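You operate a simulated robot arm through the tools that you are given. There is no shell and no other tool.

Carry out the task below with a simulated robot arm. There is one attempt and no reset: what you move stays moved.

JOB
Stir bottle 95 on slow until the dye is even, then stand it on the colour meter and cover it.
Fine: switch the stirrer off again. Set down upright: what you pick out.
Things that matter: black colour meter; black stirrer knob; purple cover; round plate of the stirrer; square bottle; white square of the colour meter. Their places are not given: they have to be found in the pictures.

Only the result counts: the job must be done as asked and must still hold three seconds after the hand-in. Knocking over, shifting, dropping, spilling or breaking anything else fails it. A push-on lid holds only when it is set on centred and level and pressed home; a screw cap is set on level and turned clockwise until tight.

ROBOT AND FRAMES
A 6-joint arm with a two-finger parallel gripper, fixed in place. Base frame: the origin is at the foot of the arm, x ahead of it, y to its left, z up; the work surface is at about z = 0.86. Lengths are in m, angles in degrees, forces in N, time in s.
With the tool pointing down near the work surface it reaches from about 0.3 to 0.66 m from the base axis. Its first joint turns from -115.0 to 115.0 degrees. Payload 3.43 kg.
The TCP is the grasp point between the finger pads, 0.034 m short of the fingertips. In the tool frame z runs along the fingers and y along their closing line. Largest opening 0.128 m; finger width 0.024, thickness 0.012; the body of the gripper, 0.048 by 0.13 m, starts 0.096 m behind the TCP.
Orientation is that of the tool frame in the base frame, as a unit quaternion [x, y, z, w]. With the fingers straight down and closing along the base's y, the tool's x points along the base's -x, its y along +y and its z along -z.

CONTROLS
- The arm moves only by the tool arm_command. Its argument "steps" is a list of rows, each a list of 7 numbers: the shift along the tool's x, y, z in m, then the turn, a rotation vector about the tool's x, y, z in degrees, then the opening, from 0 (shut) to 1 (fully open). In form: [[x, y, z, rx, ry, rz, fingers], ...]. A call has 1 to 20 rows; each row is the pose to reach, as a shift and turn from the pose commanded when the call began, along the tool's axes at that moment. A row lasts 0.2 s, in which the tool goes at most 0.05 m and 8.6 degrees; a call with a longer step from one row to the next is refused whole, and so is a gripper value outside its range. Where a pose cannot be reached the arm comes as near as it can. A force on the tool above 40 N (or 10 N above the force at the start of the call, whichever is more), or a blocked arm, ends the call early, and 0.2 s more pass. The fingers move at their own pace (about 0.153 m/s each) and stop on an object; they squeeze with about 38 N. The grip force told is the motor's: it shows also when the fingers shut on nothing. Time passes only in rows, and 0.2 s behind the last, so rows that repeat a pose let the fingers close. It gives the time, the measured TCP pose, the force on the tool (base axes), the opening and the grip force at its end, in the units of the frame above (readings bear some noise), with the torque about the TCP (base axes, N m) and any sound that the robot's microphone picked up, and new pictures: "show" is both (left out), scene, wrist or none.
- Cameras (640 x 400 px; columns grow to the right, rows downward): "scene" is fixed at [0.3997, -0.4985, 1.5893]; the picture's right is [0.76, 0.65, 0.00], its down [0.62, -0.73, -0.29] and it looks along [-0.19, 0.22, -0.96] (base axes); focal length 314 px, centre (320, 200). "wrist" rides on the gripper at [0.076, -0.011, -0.16] in the tool frame; the picture's right is [0.15, 0.99, 0.00], its down [-0.88, 0.13, -0.46] and it looks along [-0.45, 0.07, 0.89] (tool axes); focal length 234 px, centre (320, 200).
- move_column(by): slides the trunk up (or, below 0, down) by that many m; the arm rides with it, the base frame stays. It gives what a move gives, with no picture.
- pixel_to_xyz(camera, pixels): for up to 12 pixels [column, row] of the newest picture of that camera ("zoom" is the newest enlarged one), the place [x, y, z] in the base frame of the surface seen there, good to about 0.002 m. No time passes.
- close_up(camera, box): a new picture of the part [left, top, right, bottom] of that camera's present view, enlarged. No time passes.
- sign_off(): hands the job in; it is judged then, once.

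Open the gripper and draw the arm clear of the work before you hand the job in, unless the task says otherwise.

The tools are called after "Emit:" as a command line: name --pt "numbers of a row" for each row, then --argument value for the rest, lists and objects as JSON in quotes. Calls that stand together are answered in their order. arm_command: Moves the arm, as the interface text tells. Its arguments: {"type":"object","properties":{"steps":{"type":"array","items":{"type":"array","items":{"type":"number"}}},"show":{"type":"string","enum":["both","scene","wrist","none"]}},"required":["steps"]} The other tools are called the same way: move_column (by) slides the trunk up or down; pixel_to_xyz (camera, pixels) gives the place of the surface under pixels of a picture; close_up (camera, box) takes an enlarged picture of a part of a camera's view; sign_off () hands the job in.

At the start:

```text
clock: 0.0
tcp_pos: [0.111, -0.4353, 1.1794]
tcp_rot: [0.0, 1.0, 0.0, 0.001]
wrist_force: [0.9, -0.6, -0.1]
ft_torque: [0.01, 0.05, -0.02]
grip_width: 0.1278
finger_force: 0.0
trunk travel left (down, up): [-0.9, 0.09]
```

scene: 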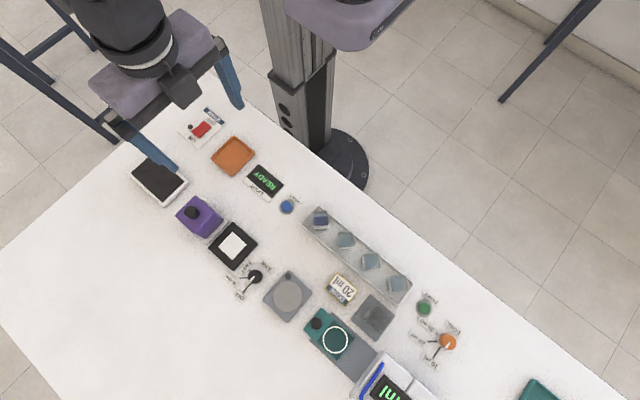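
wrist: 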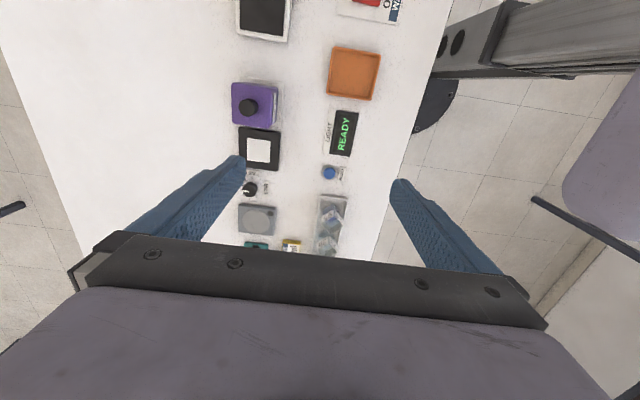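

The scene picture shows a row of equipment; I will enlarge its parts to identify labels: the bottle rack around (355,250), the stirrer around (290,290), the knob around (250,275), the purple cover around (200,215), and the black meter around (233,245).

Emit:
close_up --camera "scene" --box '[290, 190, 430, 320]'

Emit:
close_up --camera "scene" --box '[210, 220, 330, 330]'

Emit:
close_up --camera "scene" --box '[120, 90, 310, 280]'

Emit:
close_up --camera "scene" --box '[300, 270, 480, 400]'

```text
3.08 times, centred on (360, 255) of scene
```

zoom: 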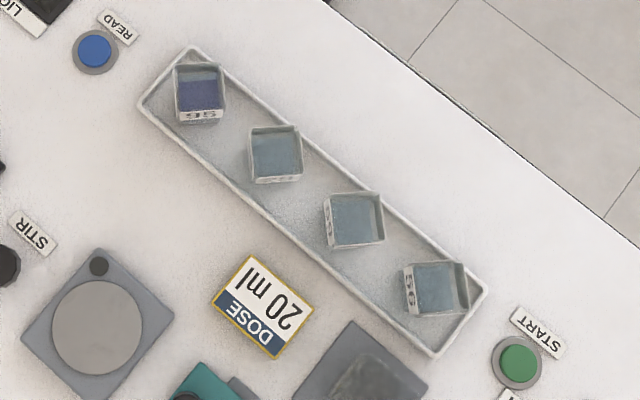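

```text
3.64 times, centred on (270, 275) of scene
```

zoom: 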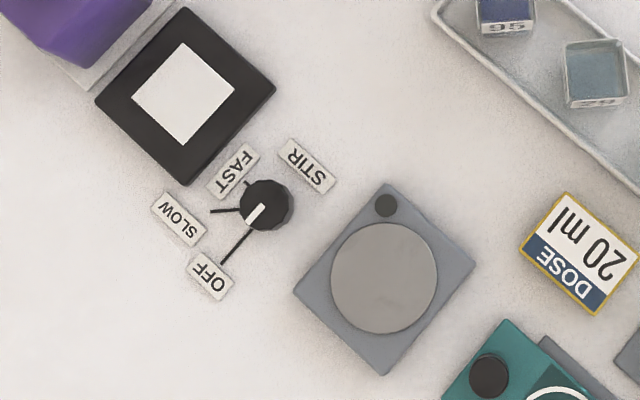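

```text
2.11 times, centred on (215, 185) of scene
```

zoom: 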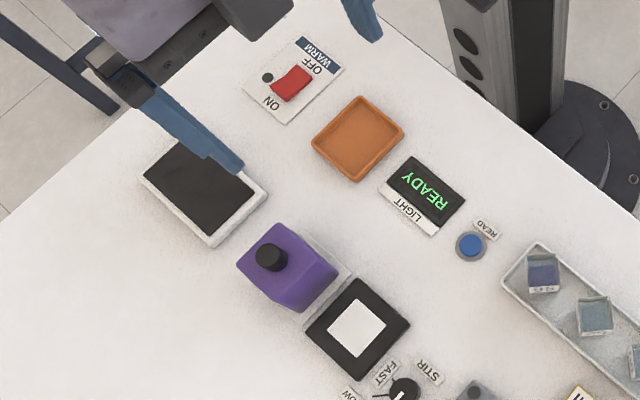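

```text
3.08 times, centred on (390, 335) of scene
```

zoom: 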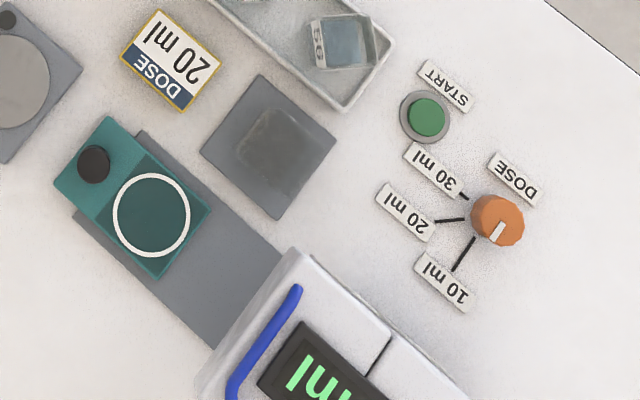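

The bottles carry numbers on one face; I enlarge each one to read them, at (320,220), (345,240), (371,262), (399,284).

Emit:
close_up --camera "scene" --box '[304, 205, 344, 230]'

Emit:
close_up --camera "scene" --box '[330, 225, 370, 250]'

Emit:
close_up --camera "scene" --box '[352, 248, 392, 273]'

Emit:
close_up --camera "scene" --box '[372, 270, 412, 295]'

Emit:
close_up --camera "wrist" --box '[220, 60, 380, 260]'

```text
16.00 times, centred on (324, 218) of scene
```

zoom: 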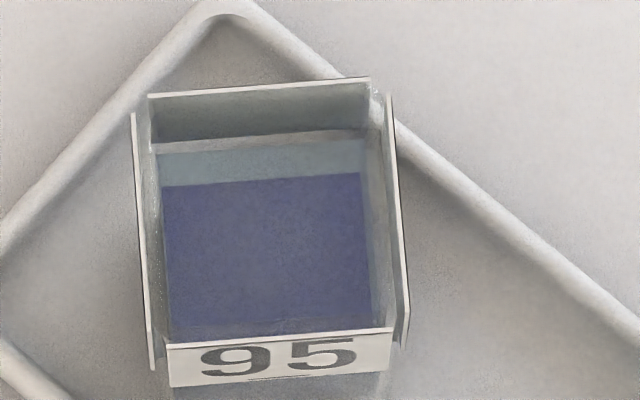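

```text
16.00 times, centred on (350, 238) of scene
```

zoom: 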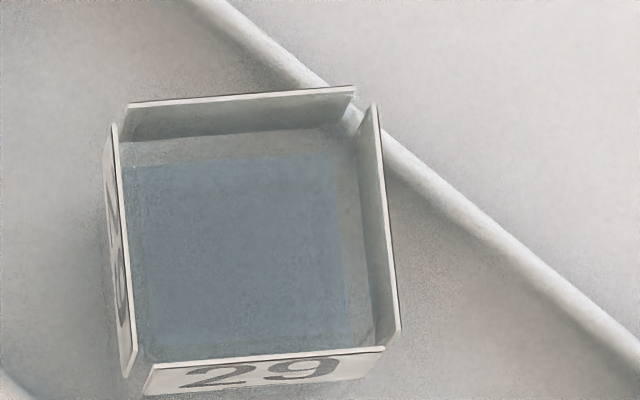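

```text
16.00 times, centred on (372, 260) of scene
```

zoom: 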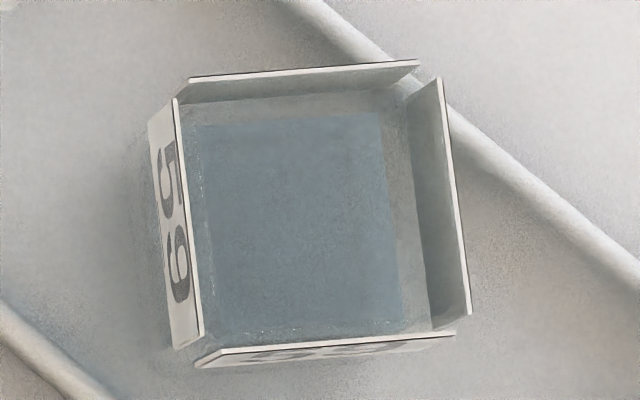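

```text
16.00 times, centred on (392, 282) of scene
```

zoom: 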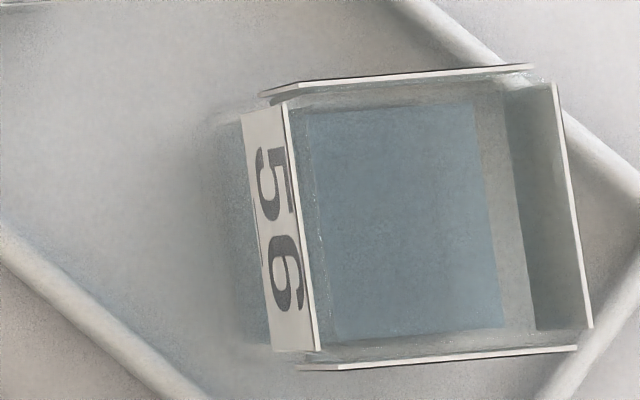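

```text
2.00 times, centred on (300, 160) of wrist
```

zoom: 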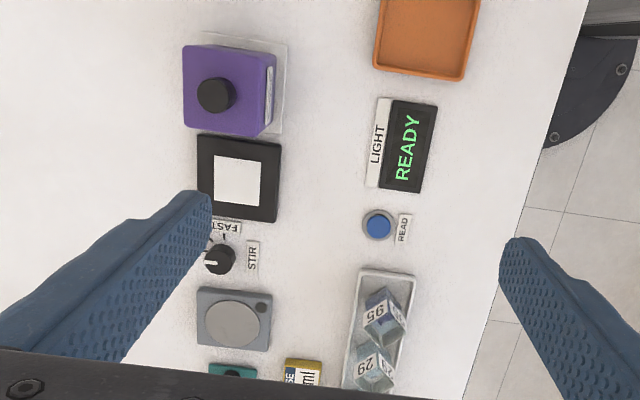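

Bottle 95 is the first in the rack at scene (320,220). I measure places of the bottle, stirrer plate, knob, meter and cover.

Emit:
pixel_to_xyz --camera "scene" --pixels '[[288, 295], [304, 280], [254, 277], [233, 245], [233, 224], [258, 240], [209, 250], [235, 269], [193, 213], [200, 222], [210, 222], [205, 237]]'

Emit:
close_up --camera "scene" --box '[302, 203, 342, 228]'

```text
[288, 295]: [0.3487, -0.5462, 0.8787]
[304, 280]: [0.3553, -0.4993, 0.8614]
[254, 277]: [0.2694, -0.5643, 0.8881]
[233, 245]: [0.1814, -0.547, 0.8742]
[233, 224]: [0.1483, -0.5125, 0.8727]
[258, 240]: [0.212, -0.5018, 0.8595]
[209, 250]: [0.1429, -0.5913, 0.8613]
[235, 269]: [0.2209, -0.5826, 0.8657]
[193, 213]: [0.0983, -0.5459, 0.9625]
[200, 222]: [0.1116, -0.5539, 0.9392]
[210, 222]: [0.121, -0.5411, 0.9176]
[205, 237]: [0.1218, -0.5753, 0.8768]
```

```text
16.00 times, centred on (322, 216) of scene
```

zoom: 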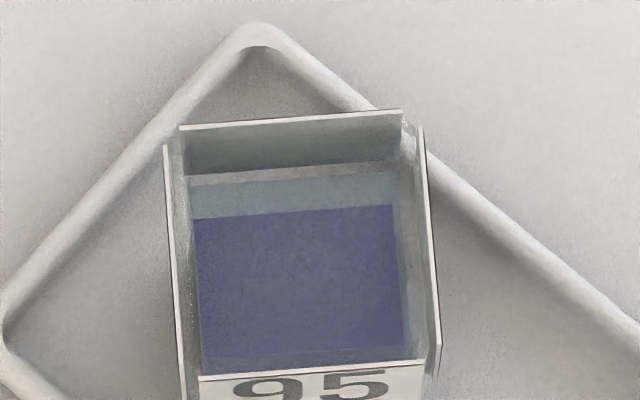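

I measure the bottle's top edges and the rack in the enlarged picture.

Emit:
pixel_to_xyz --camera "zoom" --pixels '[[181, 127], [401, 112], [421, 128], [438, 372], [418, 360], [199, 377], [165, 147], [181, 390], [292, 378], [300, 280], [255, 32], [300, 385]]'

Emit:
close_up --camera "scene" --box '[300, 205, 348, 235]'

```text
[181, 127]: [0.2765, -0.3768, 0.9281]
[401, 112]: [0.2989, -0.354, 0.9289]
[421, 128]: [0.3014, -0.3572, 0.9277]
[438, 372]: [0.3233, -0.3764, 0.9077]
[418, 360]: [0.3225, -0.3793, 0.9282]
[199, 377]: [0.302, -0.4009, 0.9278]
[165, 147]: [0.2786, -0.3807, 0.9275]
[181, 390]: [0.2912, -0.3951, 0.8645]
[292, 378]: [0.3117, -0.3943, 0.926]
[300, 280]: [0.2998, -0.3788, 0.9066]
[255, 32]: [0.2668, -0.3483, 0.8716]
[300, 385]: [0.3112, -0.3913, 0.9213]
```

```text
13.33 times, centred on (324, 220) of scene
```

zoom: 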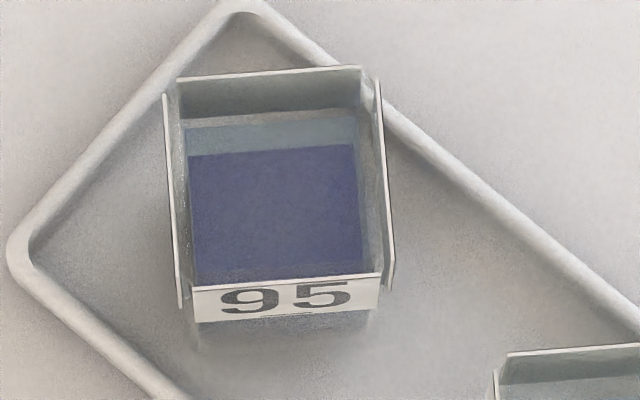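

Bottle 95 stands turned by about 45°, centre near (0.300, -0.378), top at z 0.928. Now I look closely at the cover, meter, knob and stirrer.

Emit:
close_up --camera "scene" --box '[168, 188, 232, 248]'

Emit:
close_up --camera "wrist" --box '[220, 70, 300, 120]'

Emit:
close_up --camera "wrist" --box '[225, 120, 305, 170]'

Emit:
close_up --camera "scene" --box '[232, 255, 280, 303]'

```text
6.67 times, centred on (200, 218) of scene
```

zoom: 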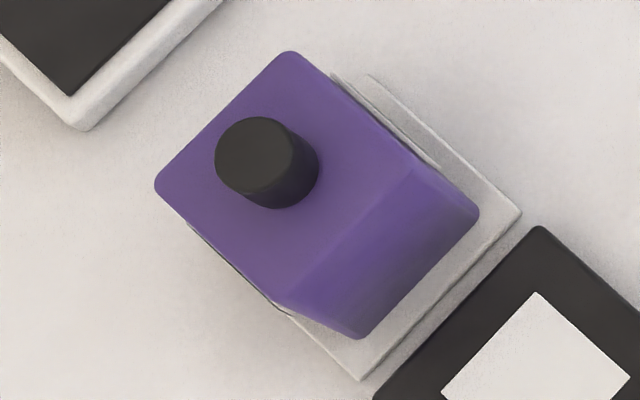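

```text
8.00 times, centred on (260, 95) of wrist
```

zoom: 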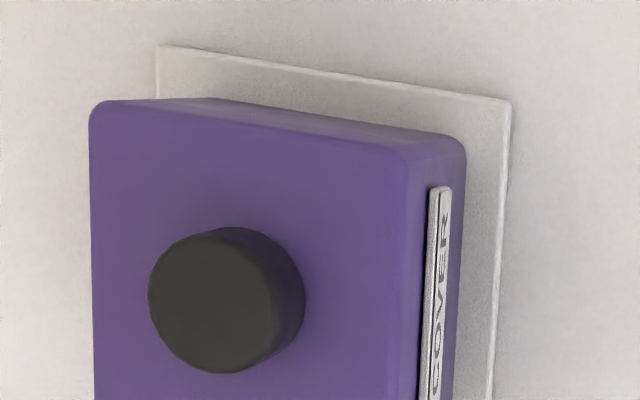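

```text
8.00 times, centred on (265, 145) of wrist
```

zoom: 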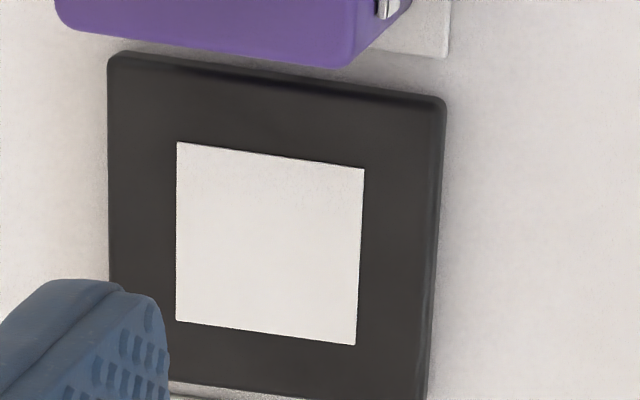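

```text
8.33 times, centred on (256, 279) of scene
```

zoom: 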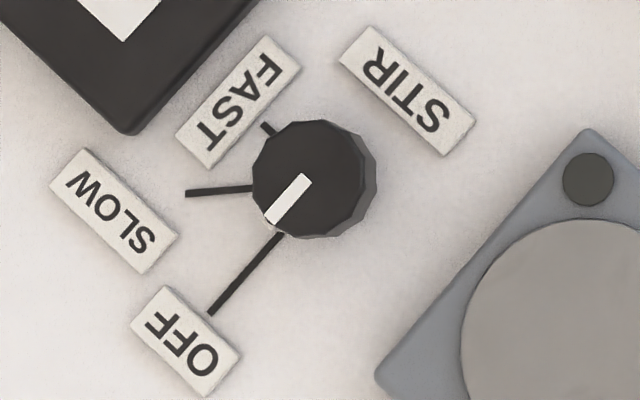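

The newest enlarged picture is the knob: its mark points to OFF. I measure the knob and its tick lines, and other things from the scene.

Emit:
pixel_to_xyz --camera "zoom" --pixels '[[260, 190], [360, 170], [305, 127], [310, 233], [307, 180], [268, 220], [190, 193], [212, 311], [265, 126], [190, 340], [110, 210], [240, 100]]'

Emit:
close_up --camera "scene" --box '[168, 188, 232, 248]'

```text
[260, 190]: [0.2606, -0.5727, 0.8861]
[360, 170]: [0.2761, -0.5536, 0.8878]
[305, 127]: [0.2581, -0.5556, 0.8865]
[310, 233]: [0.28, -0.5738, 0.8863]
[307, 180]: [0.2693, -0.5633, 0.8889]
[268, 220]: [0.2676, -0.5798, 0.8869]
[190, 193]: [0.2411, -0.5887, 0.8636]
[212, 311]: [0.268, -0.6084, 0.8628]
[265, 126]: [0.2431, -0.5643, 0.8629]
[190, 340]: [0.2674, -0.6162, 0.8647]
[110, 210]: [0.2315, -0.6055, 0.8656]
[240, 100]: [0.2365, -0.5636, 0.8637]
```

```text
6.67 times, centred on (200, 218) of scene
```

zoom: 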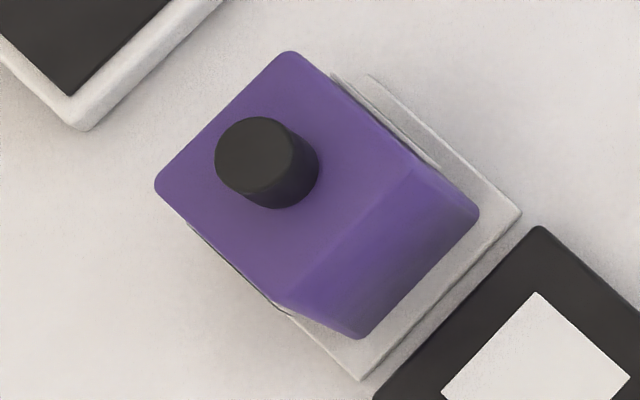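

I measure the cover's knob, top corners and stand.

Emit:
pixel_to_xyz --camera "zoom" --pixels '[[258, 155], [220, 165], [285, 150], [255, 122], [165, 185], [290, 58], [405, 160], [280, 285], [470, 205], [355, 330], [515, 215], [360, 372]]'

Emit:
close_up --camera "scene" --box '[205, 218, 261, 274]'

```text
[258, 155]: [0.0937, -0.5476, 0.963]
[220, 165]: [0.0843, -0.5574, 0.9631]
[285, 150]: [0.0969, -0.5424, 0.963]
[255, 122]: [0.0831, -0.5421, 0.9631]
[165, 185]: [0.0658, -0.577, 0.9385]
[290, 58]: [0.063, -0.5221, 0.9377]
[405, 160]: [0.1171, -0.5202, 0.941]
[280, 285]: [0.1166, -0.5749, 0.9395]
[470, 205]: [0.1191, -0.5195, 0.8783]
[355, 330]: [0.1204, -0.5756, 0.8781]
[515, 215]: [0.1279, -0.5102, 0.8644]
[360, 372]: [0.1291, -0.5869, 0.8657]
```

```text
7.14 times, centred on (233, 246) of scene
```

zoom: 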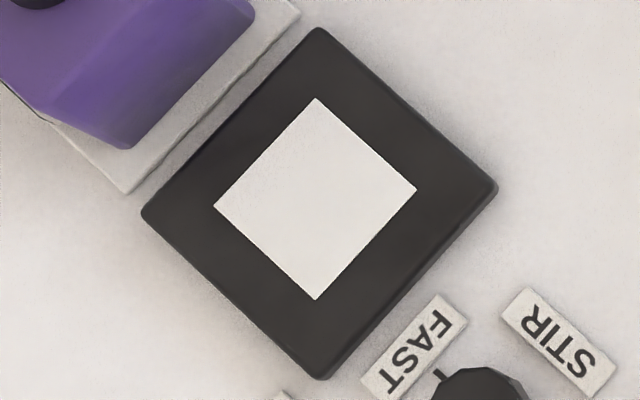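

I measure the meter's edges and white square.

Emit:
pixel_to_xyz --camera "zoom" --pixels '[[316, 100], [414, 190], [315, 297], [217, 206], [315, 200], [318, 34], [488, 192], [322, 370], [150, 215], [316, 80], [435, 190]]'

Emit:
close_up --camera "scene" --box '[258, 265, 318, 325]'

```text
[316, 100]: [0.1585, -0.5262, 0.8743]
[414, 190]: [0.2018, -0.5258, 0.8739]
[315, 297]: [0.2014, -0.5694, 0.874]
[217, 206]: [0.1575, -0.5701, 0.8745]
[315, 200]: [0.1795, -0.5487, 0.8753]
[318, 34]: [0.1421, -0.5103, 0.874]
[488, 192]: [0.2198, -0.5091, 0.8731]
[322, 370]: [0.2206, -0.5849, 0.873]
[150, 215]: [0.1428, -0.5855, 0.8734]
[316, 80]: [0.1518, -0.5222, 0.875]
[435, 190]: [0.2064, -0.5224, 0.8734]
```

```text
6.67 times, centred on (288, 295) of scene
```

zoom: 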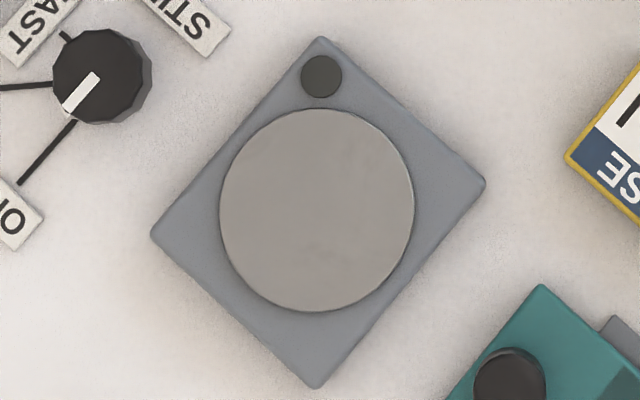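

I measure the stirrer's round plate edges.

Emit:
pixel_to_xyz --camera "zoom" --pixels '[[225, 210], [410, 210], [317, 113], [317, 306], [317, 210], [320, 75], [320, 42], [478, 182], [316, 380], [158, 233], [318, 330]]'

Emit:
close_up --camera "scene" --box '[300, 200, 380, 260]'

```text
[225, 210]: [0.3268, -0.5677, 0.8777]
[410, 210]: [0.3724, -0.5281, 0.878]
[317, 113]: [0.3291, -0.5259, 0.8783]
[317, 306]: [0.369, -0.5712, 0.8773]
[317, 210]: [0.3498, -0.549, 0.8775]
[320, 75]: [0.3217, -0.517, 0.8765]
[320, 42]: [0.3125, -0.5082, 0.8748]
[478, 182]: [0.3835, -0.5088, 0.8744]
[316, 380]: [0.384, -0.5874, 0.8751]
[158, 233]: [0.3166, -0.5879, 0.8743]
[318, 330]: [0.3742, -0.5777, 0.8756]
```

```text
6.67 times, centred on (340, 230) of scene
```

zoom: 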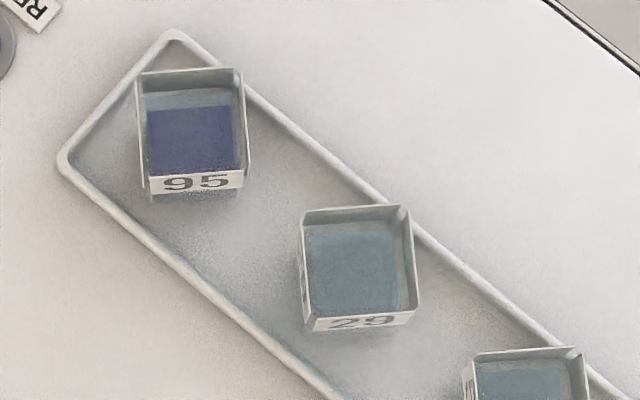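

I measure rack walls, bottle 95's rim and its neighbour 29.

Emit:
pixel_to_xyz --camera "zoom" --pixels '[[136, 73], [238, 69], [247, 80], [243, 173], [150, 178], [137, 90], [300, 210], [405, 207], [412, 310], [310, 328], [66, 160], [190, 265]]'

```text
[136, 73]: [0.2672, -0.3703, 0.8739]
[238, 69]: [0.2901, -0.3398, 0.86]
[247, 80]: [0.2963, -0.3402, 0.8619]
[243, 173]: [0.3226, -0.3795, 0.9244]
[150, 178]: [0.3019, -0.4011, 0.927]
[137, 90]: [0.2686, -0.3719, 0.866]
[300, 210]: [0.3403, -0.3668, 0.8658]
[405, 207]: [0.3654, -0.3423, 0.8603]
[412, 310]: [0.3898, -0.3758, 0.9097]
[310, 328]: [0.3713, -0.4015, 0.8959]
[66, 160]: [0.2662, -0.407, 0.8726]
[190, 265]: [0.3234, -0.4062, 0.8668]
```

Bottle 95 centre ≈ (0.300, -0.378), rim z 0.928, sides at 45°; rack walls end at z 0.873. I move above it at z ≈ 1.05, turn the tool by 45° and narrow the fingers to about 0.062 m.

Emit:
arm_command --pt "-0.0236 0.0072 0.0162 0 0 5.7 1" --pt "-0.0473 0.0143 0.0325 0 0 11.4 0.9" --pt "-0.0709 0.0215 0.0487 0 0 17.1 0.7" --pt "-0.0945 0.0286 0.065 0 0 22.8 0.6" --pt "-0.1181 0.0358 0.0812 0 0 28.5 0.48" --pt "-0.1418 0.043 0.0975 0 0 34.2 0.48" --pt "-0.1654 0.0501 0.1137 0 0 39.9 0.48" --pt "-0.189 0.0573 0.13 0 0 45.6 0.48" --pt "-0.189 0.0573 0.13 0 0 45.6 0.48" --pt "-0.189 0.0573 0.13 0 0 45.6 0.48" --show "both"

```text
clock: 2.2
tcp_pos: [0.3006, -0.3776, 1.0483]
tcp_rot: [0.387, 0.922, 0.001, 0.0]
wrist_force: [0.4, -0.9, 0.6]
ft_torque: [0.01, -0.02, 0.03]
grip_width: 0.0611
finger_force: 0.1
trunk travel left (down, up): [-0.9, 0.09]
```

scene: 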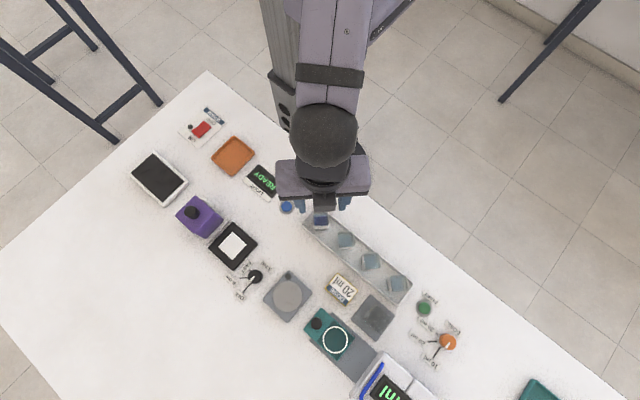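
wrist: 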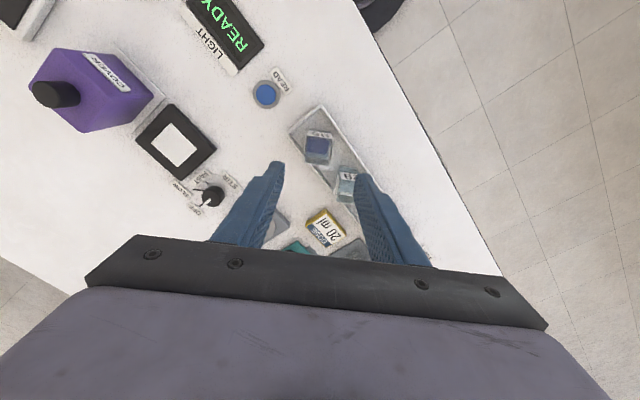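

The tool is over the bottle; wrist picture shows bottle 95 at (318,148). I check the bottle with the wrist camera.

Emit:
close_up --camera "wrist" --box '[280, 100, 376, 160]'

```text
6.67 times, centred on (328, 130) of wrist
```

zoom: 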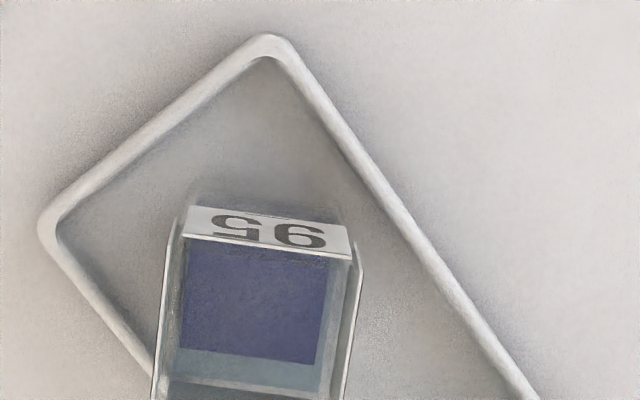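

I measure the bottle's rim here.

Emit:
close_up --camera "wrist" --box '[288, 120, 352, 170]'

Emit:
pixel_to_xyz --camera "wrist" --pixels '[[307, 135], [332, 138], [320, 138], [305, 162], [318, 148], [329, 160], [333, 143]]'

```text
8.00 times, centred on (320, 145) of wrist
```

zoom: 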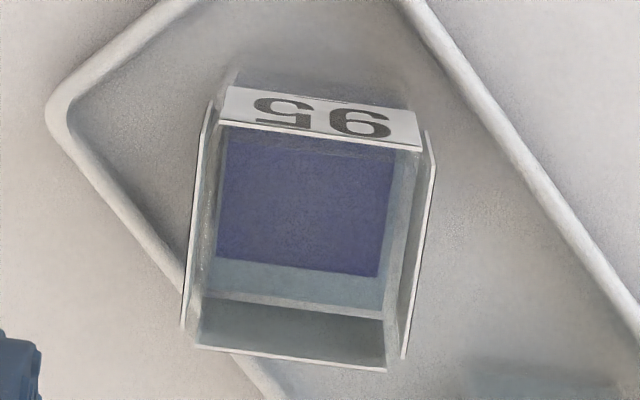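

```text
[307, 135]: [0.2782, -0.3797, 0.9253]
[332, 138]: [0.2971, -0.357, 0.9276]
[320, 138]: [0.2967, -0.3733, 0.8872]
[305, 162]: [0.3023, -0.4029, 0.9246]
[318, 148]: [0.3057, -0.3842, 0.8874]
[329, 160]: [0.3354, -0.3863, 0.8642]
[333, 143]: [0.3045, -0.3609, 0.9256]
```

Emit:
pixel_to_xyz --camera "zoom" --pixels '[[208, 110], [182, 325], [427, 138], [403, 355], [220, 122], [418, 148], [197, 347], [385, 370], [300, 130], [290, 358], [60, 105], [120, 205]]'

```text
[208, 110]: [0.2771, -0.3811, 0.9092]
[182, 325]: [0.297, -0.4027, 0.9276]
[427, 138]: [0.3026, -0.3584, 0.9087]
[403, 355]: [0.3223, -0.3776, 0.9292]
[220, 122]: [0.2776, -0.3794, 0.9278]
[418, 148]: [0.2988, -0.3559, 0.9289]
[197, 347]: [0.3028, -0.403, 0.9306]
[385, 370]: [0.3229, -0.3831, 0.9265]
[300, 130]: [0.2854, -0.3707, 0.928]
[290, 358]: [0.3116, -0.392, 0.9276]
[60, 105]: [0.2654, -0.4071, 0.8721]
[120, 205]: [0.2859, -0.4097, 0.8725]
```

Bottle width ≈ 0.035, centre within 2 mm of the tool. I go down to TCP z ≈ 0.912 (fingertips 0.878, above the rack wall) and close.

Emit:
arm_command --pt "-0.001 -0.001 0.035 0 0 0 0.48" --pt "-0.001 -0.001 0.07 0 0 0 0.48" --pt "-0.001 -0.001 0.1 0 0 0 0.48" --pt "-0.001 -0.001 0.12 0 0 0 0.48" --pt "-0.001 -0.001 0.136 0 0 0 0.48" --pt "-0.001 -0.001 0.136 0 0 0 0.48" --show "both"

```text
clock: 3.6
tcp_pos: [0.3009, -0.3787, 0.9126]
tcp_rot: [0.387, 0.922, 0.0, 0.0]
wrist_force: [0.4, -0.1, -0.1]
ft_torque: [0.04, -0.02, 0.02]
grip_width: 0.0614
finger_force: 0.0
trunk travel left (down, up): [-0.9, 0.09]
```

scene: 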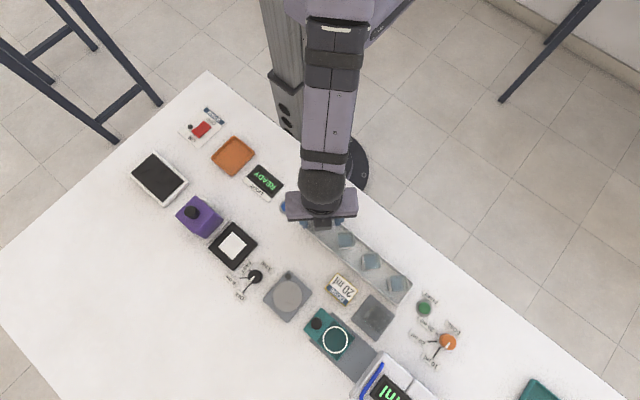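
wrist: 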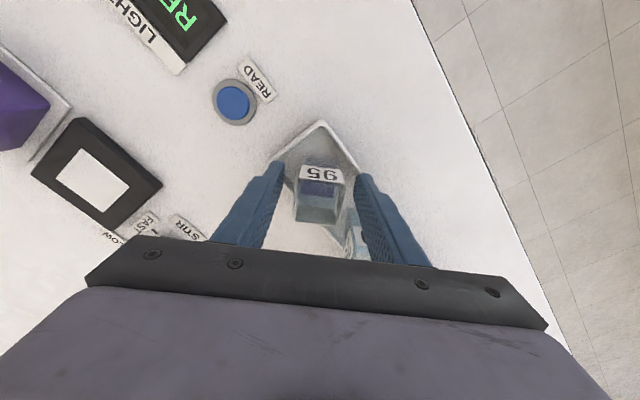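

The bottle sits between the fingers at wrist (320,190), no contact. I close the fingers on it gently and hold.

Emit:
arm_command --pt "0 0 0 0 0 0 0.36" --pt "0 0 0 0 0 0 0.3" --pt "0 0 0 0 0 0 0.25" --pt "0 0 0 0 0 0 0.2" --pt "0 0 0 0 0 0 0.2" --pt "0 0 0 0 0 0 0.2" --show "wrist"

```text
clock: 5.0
tcp_pos: [0.3002, -0.3793, 0.9136]
tcp_rot: [0.387, 0.922, 0.0, 0.0]
wrist_force: [0.1, -0.2, 1.5]
ft_torque: [-0.05, -0.01, 0.0]
grip_width: 0.0331
finger_force: 38.3
trunk travel left (down, up): [-0.9, 0.09]
```

wrist: 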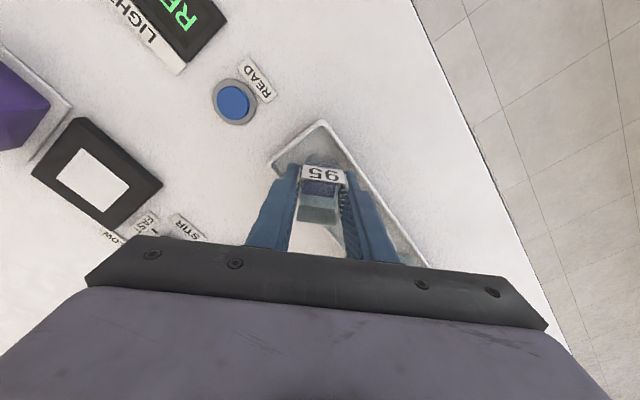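

Grip is 0.0331 m wide with 38 N. I lift straight up 0.09 m gently.

Emit:
arm_command --pt "0 0 -0.006 0 0 0 0.2" --pt "0 0 -0.018 0 0 0 0.2" --pt "0 0 -0.034 0 0 0 0.2" --pt "0 0 -0.052 0 0 0 0.2" --pt "0 0 -0.068 0 0 0 0.2" --pt "0 0 -0.08 0 0 0 0.2" --pt "0 0 -0.087 0 0 0 0.2" --pt "0 0 -0.09 0 0 0 0.2" --show "both"

```text
clock: 6.8
tcp_pos: [0.3022, -0.379, 1.003]
tcp_rot: [0.387, 0.922, 0.0, 0.0]
wrist_force: [0.6, -0.8, -0.3]
ft_torque: [0.01, 0.0, 0.01]
grip_width: 0.0332
finger_force: 37.5
trunk travel left (down, up): [-0.9, 0.09]
```

scene: 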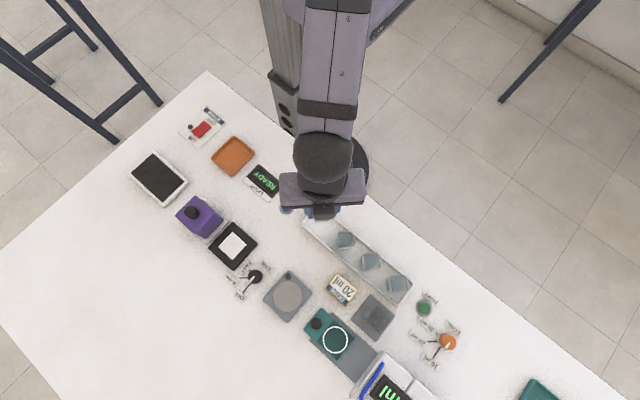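
wrist: 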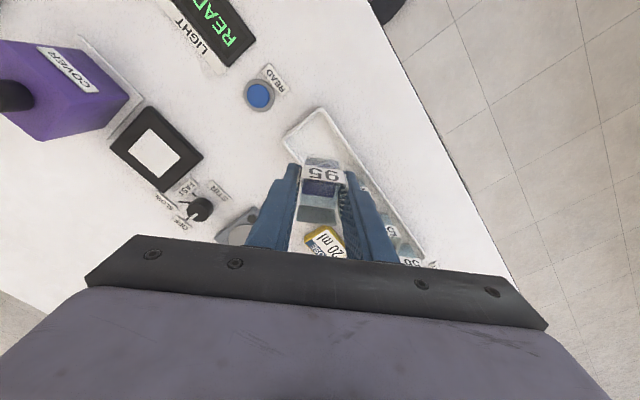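

Bottle 95 is up and held. I carry it level to above the stirrer plate at (0.3494, -0.549), turning back 45.5° so its sides line up with the base axes.

Emit:
arm_command --pt "-0.0062 -0.0033 0 0 0 -1.8 0.2" --pt "-0.0187 -0.01 0 0 0 -5.5 0.2" --pt "-0.0359 -0.0193 0 0 0 -10.5 0.2" --pt "-0.0562 -0.0301 0 0 0 -16.4 0.2" --pt "-0.078 -0.0419 0 0 0 -22.8 0.2" --pt "-0.0998 -0.0536 0 0 0 -29.1 0.2" --pt "-0.1201 -0.0644 0 0 0 -35.0 0.2" --pt "-0.1373 -0.0737 0 0 0 -40.0 0.2" --pt "-0.1498 -0.0804 0 0 0 -43.7 0.2" --pt "-0.156 -0.0837 0 0 0 -45.5 0.2" --pt "-0.156 -0.0837 0 0 0 -45.5 0.2" --show "both"

```text
clock: 9.2
tcp_pos: [0.3423, -0.5329, 1.0023]
tcp_rot: [-0.001, 1.0, 0.0, 0.0]
wrist_force: [0.1, 0.2, 0.0]
ft_torque: [-0.01, -0.02, 0.03]
grip_width: 0.0331
finger_force: 38.3
out of reach, approached as far as the arm can: row 9, 10, 11
trunk travel left (down, up): [-0.9, 0.09]
```

scene: 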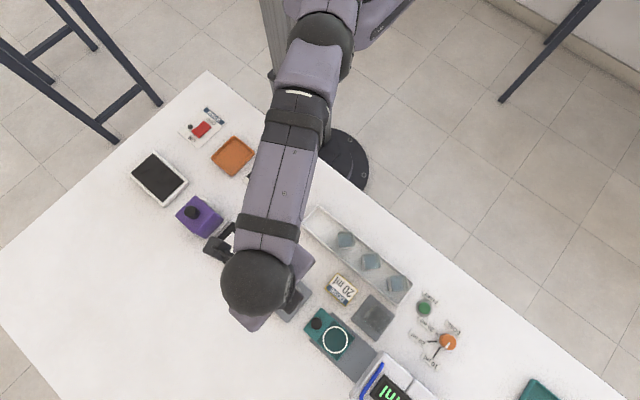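
wrist: 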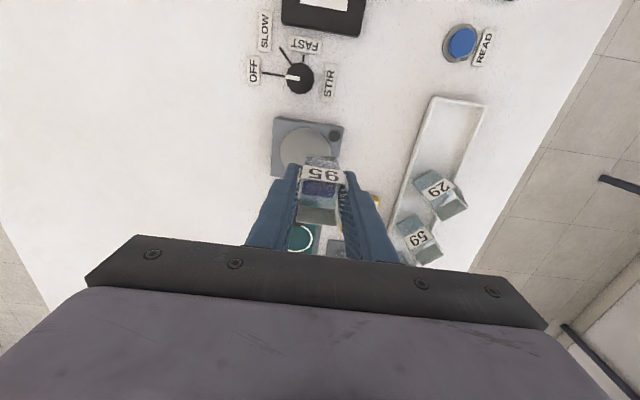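

The far pose was out of reach at this height (stopped at (0.342,-0.533)). I lower 0.04 m, still well above the stirrer, to see whether reach grows.

Emit:
arm_command --pt "0 0 0.008 0 0 0 0.2" --pt "0 0 0.02 0 0 0 0.2" --pt "0 0 0.032 0 0 0 0.2" --pt "0 0 0.04 0 0 0 0.2" --pt "0 0 0.04 0 0 0 0.2" --show "none"

```text
clock: 10.4
tcp_pos: [0.3419, -0.533, 0.9616]
tcp_rot: [0.001, 1.0, 0.0, 0.0]
wrist_force: [0.8, -0.7, -0.4]
ft_torque: [0.0, -0.01, -0.01]
grip_width: 0.0329
finger_force: 37.8
trunk travel left (down, up): [-0.9, 0.09]
```

The commanded pose was clipped to the reached one. I now try moving outward to (0.3494,-0.549) at this lower height.

Emit:
arm_command --pt "-0.0025 -0.005 0 0 0 0 0.2" --pt "-0.005 -0.011 0 0 0 0 0.2" --pt "-0.0075 -0.016 0 0 0 0 0.2" --pt "-0.0075 -0.016 0 0 0 0 0.2" --show "wrist"

```text
clock: 11.4
tcp_pos: [0.3425, -0.5332, 0.9616]
tcp_rot: [0.001, 1.0, 0.0, 0.0]
wrist_force: [-0.1, 0.0, -0.2]
ft_torque: [0.0, -0.03, -0.03]
grip_width: 0.0331
finger_force: 38.2
out of reach, approached as far as the arm can: row 1, 2, 3, 4
trunk travel left (down, up): [-0.9, 0.09]
```

wrist: 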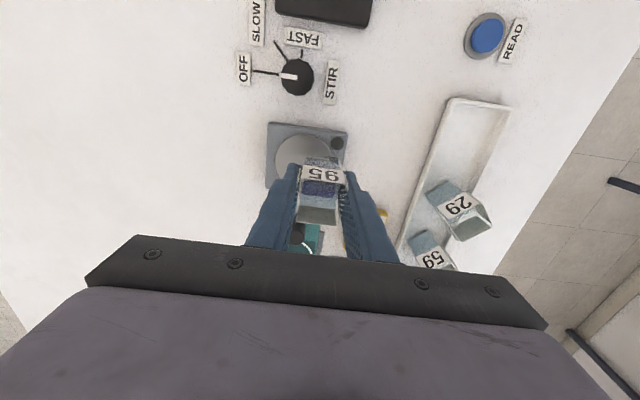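

Reach stayed at r ≈ 0.633, so the arm is nearly stretched. I'll raise the trunk by 0.04 and then test the reach again with the tool at the same height.

Emit:
move_column --by 0.04

```text
clock: 12.2
tcp_pos: [0.3427, -0.5331, 1.0016]
tcp_rot: [0.001, 1.0, 0.0, 0.001]
wrist_force: [-0.2, 0.3, 0.4]
ft_torque: [-0.03, -0.03, 0.01]
grip_width: 0.0331
finger_force: 37.7
trunk travel left (down, up): [-0.94, 0.05]
```

Trunk rose 0.04, tool at z 1.0016. I lower the tool 0.04 and then try outward.

Emit:
arm_command --pt "0 0 0.01 0 0 0 0.2" --pt "0 0 0.02 0 0 0 0.2" --pt "0 0 0.03 0 0 0 0.2" --pt "0 0 0.04 0 0 0 0.2" --pt "-0.0015 -0.003 0.04 0 0 0 0.2" --pt "-0.003 -0.006 0.04 0 0 0 0.2" --pt "-0.0045 -0.009 0.04 0 0 0 0.2" --pt "-0.006 -0.0125 0.04 0 0 0 0.2" --pt "-0.0072 -0.016 0.04 0 0 0 0.2" --pt "-0.0072 -0.016 0.04 0 0 0 0.2" --show "both"

```text
clock: 14.4
tcp_pos: [0.3406, -0.5318, 0.9623]
tcp_rot: [0.001, 1.0, 0.0, 0.0]
wrist_force: [0.2, 0.0, 0.7]
ft_torque: [0.0, 0.01, 0.0]
grip_width: 0.033
finger_force: 37.5
out of reach, approached as far as the arm can: row 5, 6, 7, 8, 9, 10
trunk travel left (down, up): [-0.94, 0.05]
```

scene: 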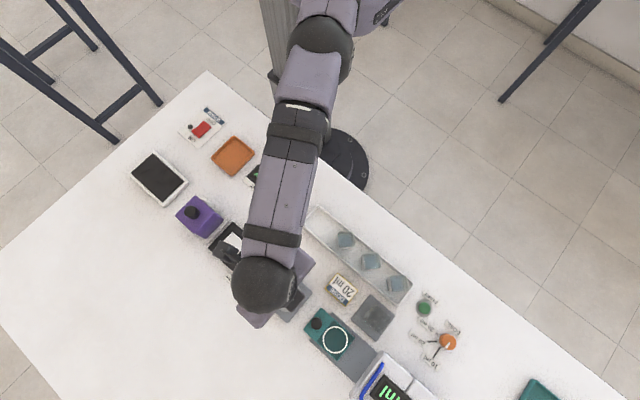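
wrist: 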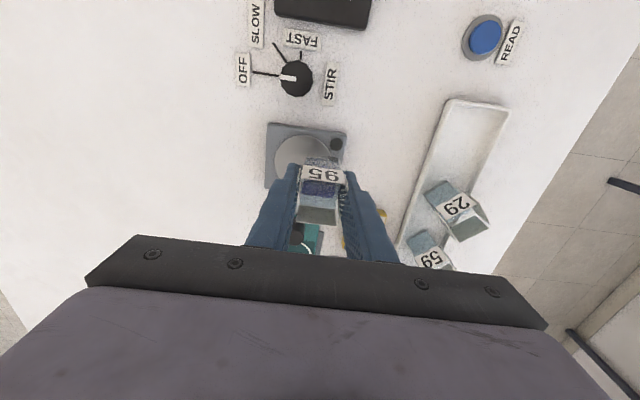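

Reach did not improve (r ≈ 0.632). I probe the arm's own shape with the scene camera to see whether the elbow is already straight.

Emit:
pixel_to_xyz --camera "scene" --pixels '[[322, 38], [310, 75], [299, 107], [295, 130], [285, 170], [277, 205], [272, 238], [264, 285], [345, 12], [375, 12], [330, 140], [300, 180]]'

Emit:
close_up --camera "scene" --box '[180, 0, 440, 330]'

```text
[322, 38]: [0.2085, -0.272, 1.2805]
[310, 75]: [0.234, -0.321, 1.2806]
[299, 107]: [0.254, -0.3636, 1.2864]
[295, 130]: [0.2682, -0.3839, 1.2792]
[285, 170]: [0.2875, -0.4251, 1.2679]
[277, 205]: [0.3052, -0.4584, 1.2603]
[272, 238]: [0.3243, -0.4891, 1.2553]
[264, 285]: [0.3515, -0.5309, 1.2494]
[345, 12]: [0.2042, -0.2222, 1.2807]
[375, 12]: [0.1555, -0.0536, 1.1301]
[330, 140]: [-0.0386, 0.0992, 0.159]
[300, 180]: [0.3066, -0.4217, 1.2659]
```

```text
1.21 times, centred on (310, 165) of scene
```

zoom: 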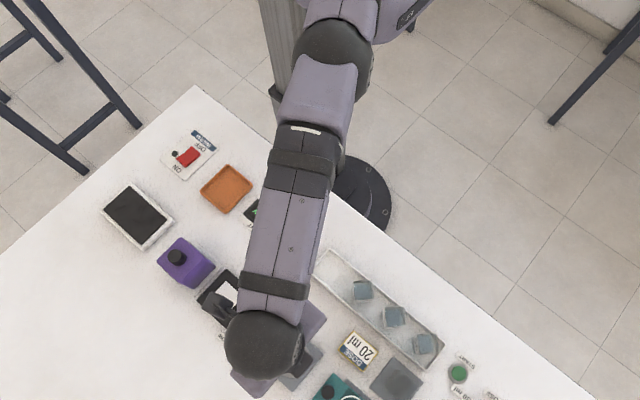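

The forearm is nearly level, and the approach seems to back off when a row is infeasible, so the limit is uncertain. I raise the trunk by the remaining 0.05 and probe outward in 2 mm steps.

Emit:
move_column --by 0.05

Emit:
arm_command --pt "0 0 0.01 0 0 0 0.2" --pt "0 0 0.02 0 0 0 0.2" --pt "0 0 0.03 0 0 0 0.2" --pt "0 0 0.04 0 0 0 0.2" --pt "0 0 0.05 0 0 0 0.2" --pt "-0.0011 -0.0017 0.05 0 0 0 0.2" --pt "-0.0022 -0.0034 0.05 0 0 0 0.2" --pt "-0.0033 -0.0051 0.05 0 0 0 0.2" --pt "-0.0044 -0.0068 0.05 0 0 0 0.2" --pt "-0.0055 -0.0085 0.05 0 0 0 0.2" --show "none"

```text
clock: 15.3
tcp_pos: [0.3415, -0.5325, 1.012]
tcp_rot: [0.002, 1.0, 0.0, 0.0]
wrist_force: [0.0, -0.3, -0.4]
ft_torque: [-0.01, -0.02, 0.01]
grip_width: 0.0333
finger_force: 37.7
trunk travel left (down, up): [-0.99, 0.0]
```

```text
clock: 17.6
tcp_pos: [0.3392, -0.5279, 0.9652]
tcp_rot: [0.001, 1.0, 0.0, 0.0]
wrist_force: [0.9, 0.4, 0.0]
ft_torque: [0.02, -0.02, 0.0]
grip_width: 0.0333
finger_force: 38.0
out of reach, approached as far as the arm can: row 4, 5, 6, 7, 8, 9, 10
trunk travel left (down, up): [-0.99, 0.0]
```

The reach falls when the tool is low relative to the trunk, so the best stretch is at tool height ≈ 0.98 relative to the starting trunk. I raise the tool 0.15 m, then I'll lower the trunk by 0.15 m, keeping the bottle level.

Emit:
arm_command --pt "0.002 0.003 -0.008 0 0 0 0.2" --pt "0.004 0.006 -0.022 0 0 0 0.2" --pt "0.004 0.006 -0.042 0 0 0 0.2" --pt "0.004 0.006 -0.064 0 0 0 0.2" --pt "0.004 0.006 -0.086 0 0 0 0.2" --pt "0.004 0.006 -0.108 0 0 0 0.2" --pt "0.004 0.006 -0.128 0 0 0 0.2" --pt "0.004 0.006 -0.142 0 0 0 0.2" --pt "0.004 0.006 -0.15 0 0 0 0.2" --pt "0.004 0.006 -0.15 0 0 0 0.2" --show "none"

Emit:
move_column --by -0.15

```text
clock: 19.8
tcp_pos: [0.3404, -0.5287, 1.1174]
tcp_rot: [0.0, 1.0, 0.001, -0.001]
wrist_force: [0.4, 0.3, 0.1]
ft_torque: [0.02, 0.01, 0.02]
grip_width: 0.0331
finger_force: 37.8
out of reach, approached as far as the arm can: row 2, 3, 4, 5, 6, 7, 8, 9, 10
trunk travel left (down, up): [-0.99, 0.0]
```

```text
clock: 21.5
tcp_pos: [0.3385, -0.5288, 0.9666]
tcp_rot: [0.001, 1.0, 0.001, -0.001]
wrist_force: [-0.4, -0.2, -0.4]
ft_torque: [-0.01, -0.01, 0.01]
grip_width: 0.0331
finger_force: 38.0
trunk travel left (down, up): [-0.84, 0.15]
```

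The arm is at its straight-elbow singularity (it ended 9 mm farther out than asked). I pull back inward 0.04 m in steps to free the elbow, at this safe height.

Emit:
arm_command --pt "0.0043 0.0067 0 0 0 0 0.2" --pt "0.0086 0.0135 0 0 0 0 0.2" --pt "0.013 0.0202 0 0 0 0 0.2" --pt "0.0173 0.0269 0 0 0 0 0.2" --pt "0.0216 0.0337 0 0 0 0 0.2" --pt "0.0216 0.0337 0 0 0 0 0.2" --show "scene"

```text
clock: 22.9
tcp_pos: [0.3393, -0.5281, 0.9658]
tcp_rot: [0.001, 1.0, 0.0, -0.001]
wrist_force: [0.1, 0.3, 0.0]
ft_torque: [-0.03, 0.02, 0.0]
grip_width: 0.033
finger_force: 37.7
out of reach, approached as far as the arm can: row 1, 2, 3, 4, 5, 6
trunk travel left (down, up): [-0.84, 0.15]
```

scene: 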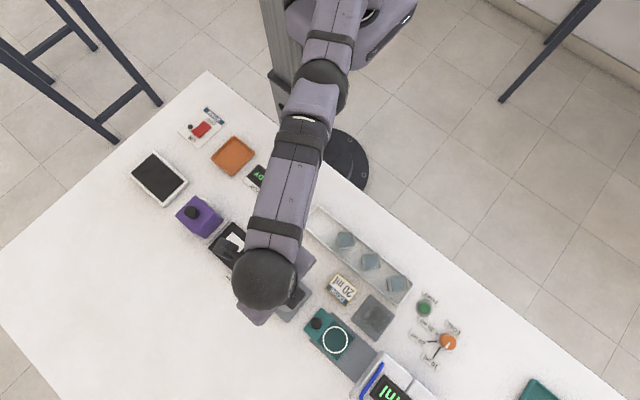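

Stuck at the straight-elbow point for inward/upward moves; a downward move should flex the elbow. I raise the trunk for room, then go down and inward together.

Emit:
move_column --by 0.12

Emit:
arm_command --pt "0.0 0.0 0.012 0 0 0 0.2" --pt "0.002 0.003 0.024 0 0 0 0.2" --pt "0.006 0.009 0.036 0 0 0 0.2" --pt "0.011 0.017 0.048 0 0 0 0.2" --pt "0.017 0.026 0.06 0 0 0 0.2" --pt "0.022 0.034 0.07 0 0 0 0.2" --pt "0.027 0.042 0.08 0 0 0 0.2" --pt "0.027 0.042 0.08 0 0 0 0.2" --show "none"

```text
clock: 24.4
tcp_pos: [0.3389, -0.5282, 1.0876]
tcp_rot: [0.001, 1.0, 0.001, 0.0]
wrist_force: [0.3, 0.1, 0.0]
ft_torque: [0.01, 0.04, 0.05]
grip_width: 0.033
finger_force: 37.8
trunk travel left (down, up): [-0.96, 0.03]
```

```text
clock: 26.2
tcp_pos: [0.3382, -0.531, 1.0129]
tcp_rot: [0.001, 1.0, 0.002, -0.001]
wrist_force: [-0.3, -0.1, -1.1]
ft_torque: [0.0, 0.0, 0.01]
grip_width: 0.0331
finger_force: 38.1
out of reach, approached as far as the arm can: row 2, 3, 4, 5, 6, 7, 8
trunk travel left (down, up): [-0.96, 0.03]
```

It made slight progress (elbow a bit bent now). I try inward motion again from here, also a little downward.

Emit:
arm_command --pt "0.003 0.005 0.01 0 0 0 0.2" --pt "0.006 0.01 0.02 0 0 0 0.2" --pt "0.01 0.016 0.03 0 0 0 0.2" --pt "0.015 0.024 0.03 0 0 0 0.2" --pt "0.02 0.032 0.03 0 0 0 0.2" --pt "0.025 0.04 0.03 0 0 0 0.2" --pt "0.025 0.04 0.03 0 0 0 0.2" --pt "0.025 0.04 0.03 0 0 0 0.2" --show "both"

```text
clock: 28.0
tcp_pos: [0.3341, -0.5318, 0.9816]
tcp_rot: [0.001, 1.0, 0.001, -0.001]
wrist_force: [-0.1, -0.7, -0.4]
ft_torque: [-0.02, 0.0, 0.02]
grip_width: 0.0331
finger_force: 38.3
out of reach, approached as far as the arm can: row 1, 2, 3, 4, 5, 6, 7, 8
trunk travel left (down, up): [-0.96, 0.03]
```

scene: 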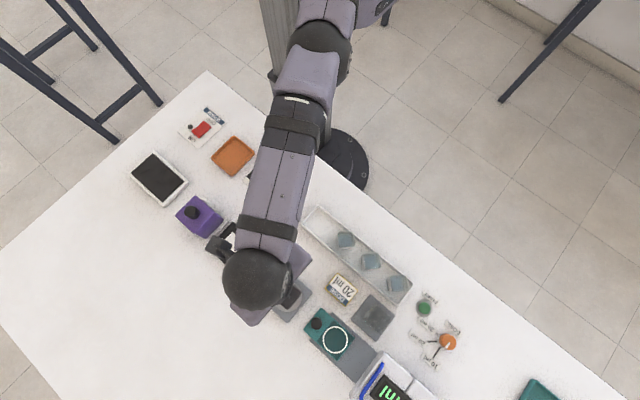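
wrist: 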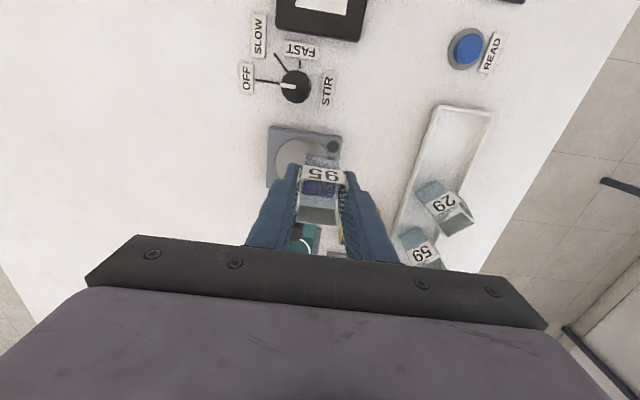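

It slides oddly: z follows but x,y barely move, which suggests a wrist-roll joint limit at this yaw rather than reach. I turn the tool back by +24° in place to test.

Emit:
arm_command --pt "0 0 0 0 0 4 0.2" --pt "0 0 0 0 0 10 0.2" --pt "0 0 0 0 0 16 0.2" --pt "0 0 0 0 0 22 0.2" --pt "0 0 0 0 0 24 0.2" --show "none"

```text
clock: 29.2
tcp_pos: [0.335, -0.533, 0.9823]
tcp_rot: [0.21, 0.978, 0.001, 0.0]
wrist_force: [0.2, -0.3, 0.7]
ft_torque: [-0.01, -0.03, 0.03]
grip_width: 0.033
finger_force: 38.3
trunk travel left (down, up): [-0.96, 0.03]
```

Turning worked without complaint. Now I test the inward move from this yaw.

Emit:
arm_command --pt "0.006 0.005 0 0 0 0 0.2" --pt "0.013 0.01 0 0 0 0 0.2" --pt "0.021 0.015 0 0 0 0 0.2" --pt "0.028 0.02 0 0 0 0 0.2" --pt "0.0326 0.0237 0 0 0 0 0.2" --pt "0.0326 0.0237 0 0 0 0 0.2" --show "none"

```text
clock: 30.6
tcp_pos: [0.3341, -0.5329, 0.9808]
tcp_rot: [0.209, 0.978, 0.0, 0.0]
wrist_force: [-1.3, 0.4, 0.0]
ft_torque: [0.01, 0.0, 0.02]
grip_width: 0.0333
finger_force: 37.9
out of reach, approached as far as the arm can: row 1, 2, 3, 4, 5, 6
trunk travel left (down, up): [-0.96, 0.03]
```

Still stuck inward, so yaw is not the cause. I measure the arm's links from a fresh scene picture to understand its posture.

Emit:
arm_command --pt "0 0 0 0 0 0 0.2" --show "scene"

Emit:
pixel_to_xyz --camera "scene" --pixels '[[320, 40], [335, 8], [305, 30], [345, 30], [300, 100], [288, 140], [275, 200], [268, 230], [255, 280], [290, 200], [300, 150], [240, 200]]'

```text
clock: 31.0
tcp_pos: [0.3343, -0.5321, 0.9805]
tcp_rot: [0.209, 0.978, 0.001, 0.0]
wrist_force: [-0.3, 0.2, 0.0]
ft_torque: [-0.01, -0.01, 0.0]
grip_width: 0.0328
finger_force: 37.6
trunk travel left (down, up): [-0.96, 0.03]
```

scene: 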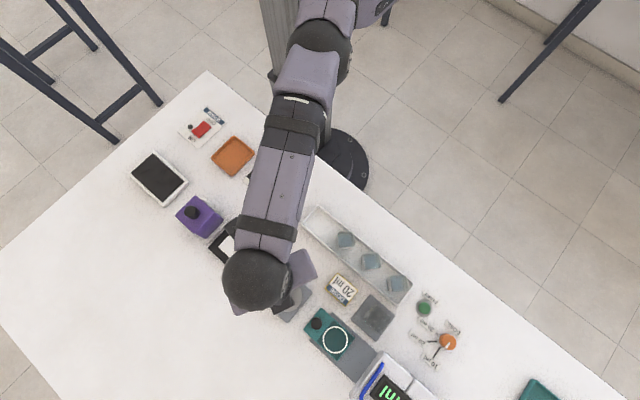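

```text
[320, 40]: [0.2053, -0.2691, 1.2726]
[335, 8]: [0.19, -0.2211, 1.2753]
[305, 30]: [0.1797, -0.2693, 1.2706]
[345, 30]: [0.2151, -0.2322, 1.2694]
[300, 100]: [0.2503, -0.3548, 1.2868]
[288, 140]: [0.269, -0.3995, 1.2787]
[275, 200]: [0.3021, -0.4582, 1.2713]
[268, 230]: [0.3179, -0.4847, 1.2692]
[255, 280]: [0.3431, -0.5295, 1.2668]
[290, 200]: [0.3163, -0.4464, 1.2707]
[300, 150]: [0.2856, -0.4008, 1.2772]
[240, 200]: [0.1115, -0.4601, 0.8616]
```

The arm seems to have flipped slightly past straight. I test small outward steps to see whether it can pass back through the straight posture.

Emit:
arm_command --pt "-0.0017 -0.0011 0 0 0 0 0.2" --pt "-0.0034 -0.0022 0 0 0 0 0.2" --pt "-0.005 -0.0033 0 0 0 0 0.2" --pt "-0.0067 -0.0044 0 0 0 0 0.2" --pt "-0.0067 -0.0044 0 0 0 0 0.2" --show "none"

```text
clock: 32.2
tcp_pos: [0.3367, -0.5344, 0.9824]
tcp_rot: [0.209, 0.978, 0.001, -0.001]
wrist_force: [0.2, 0.1, -0.4]
ft_torque: [0.02, 0.01, 0.05]
grip_width: 0.033
finger_force: 38.2
out of reach, approached as far as the arm can: row 3, 4, 5
trunk travel left (down, up): [-0.96, 0.03]
```

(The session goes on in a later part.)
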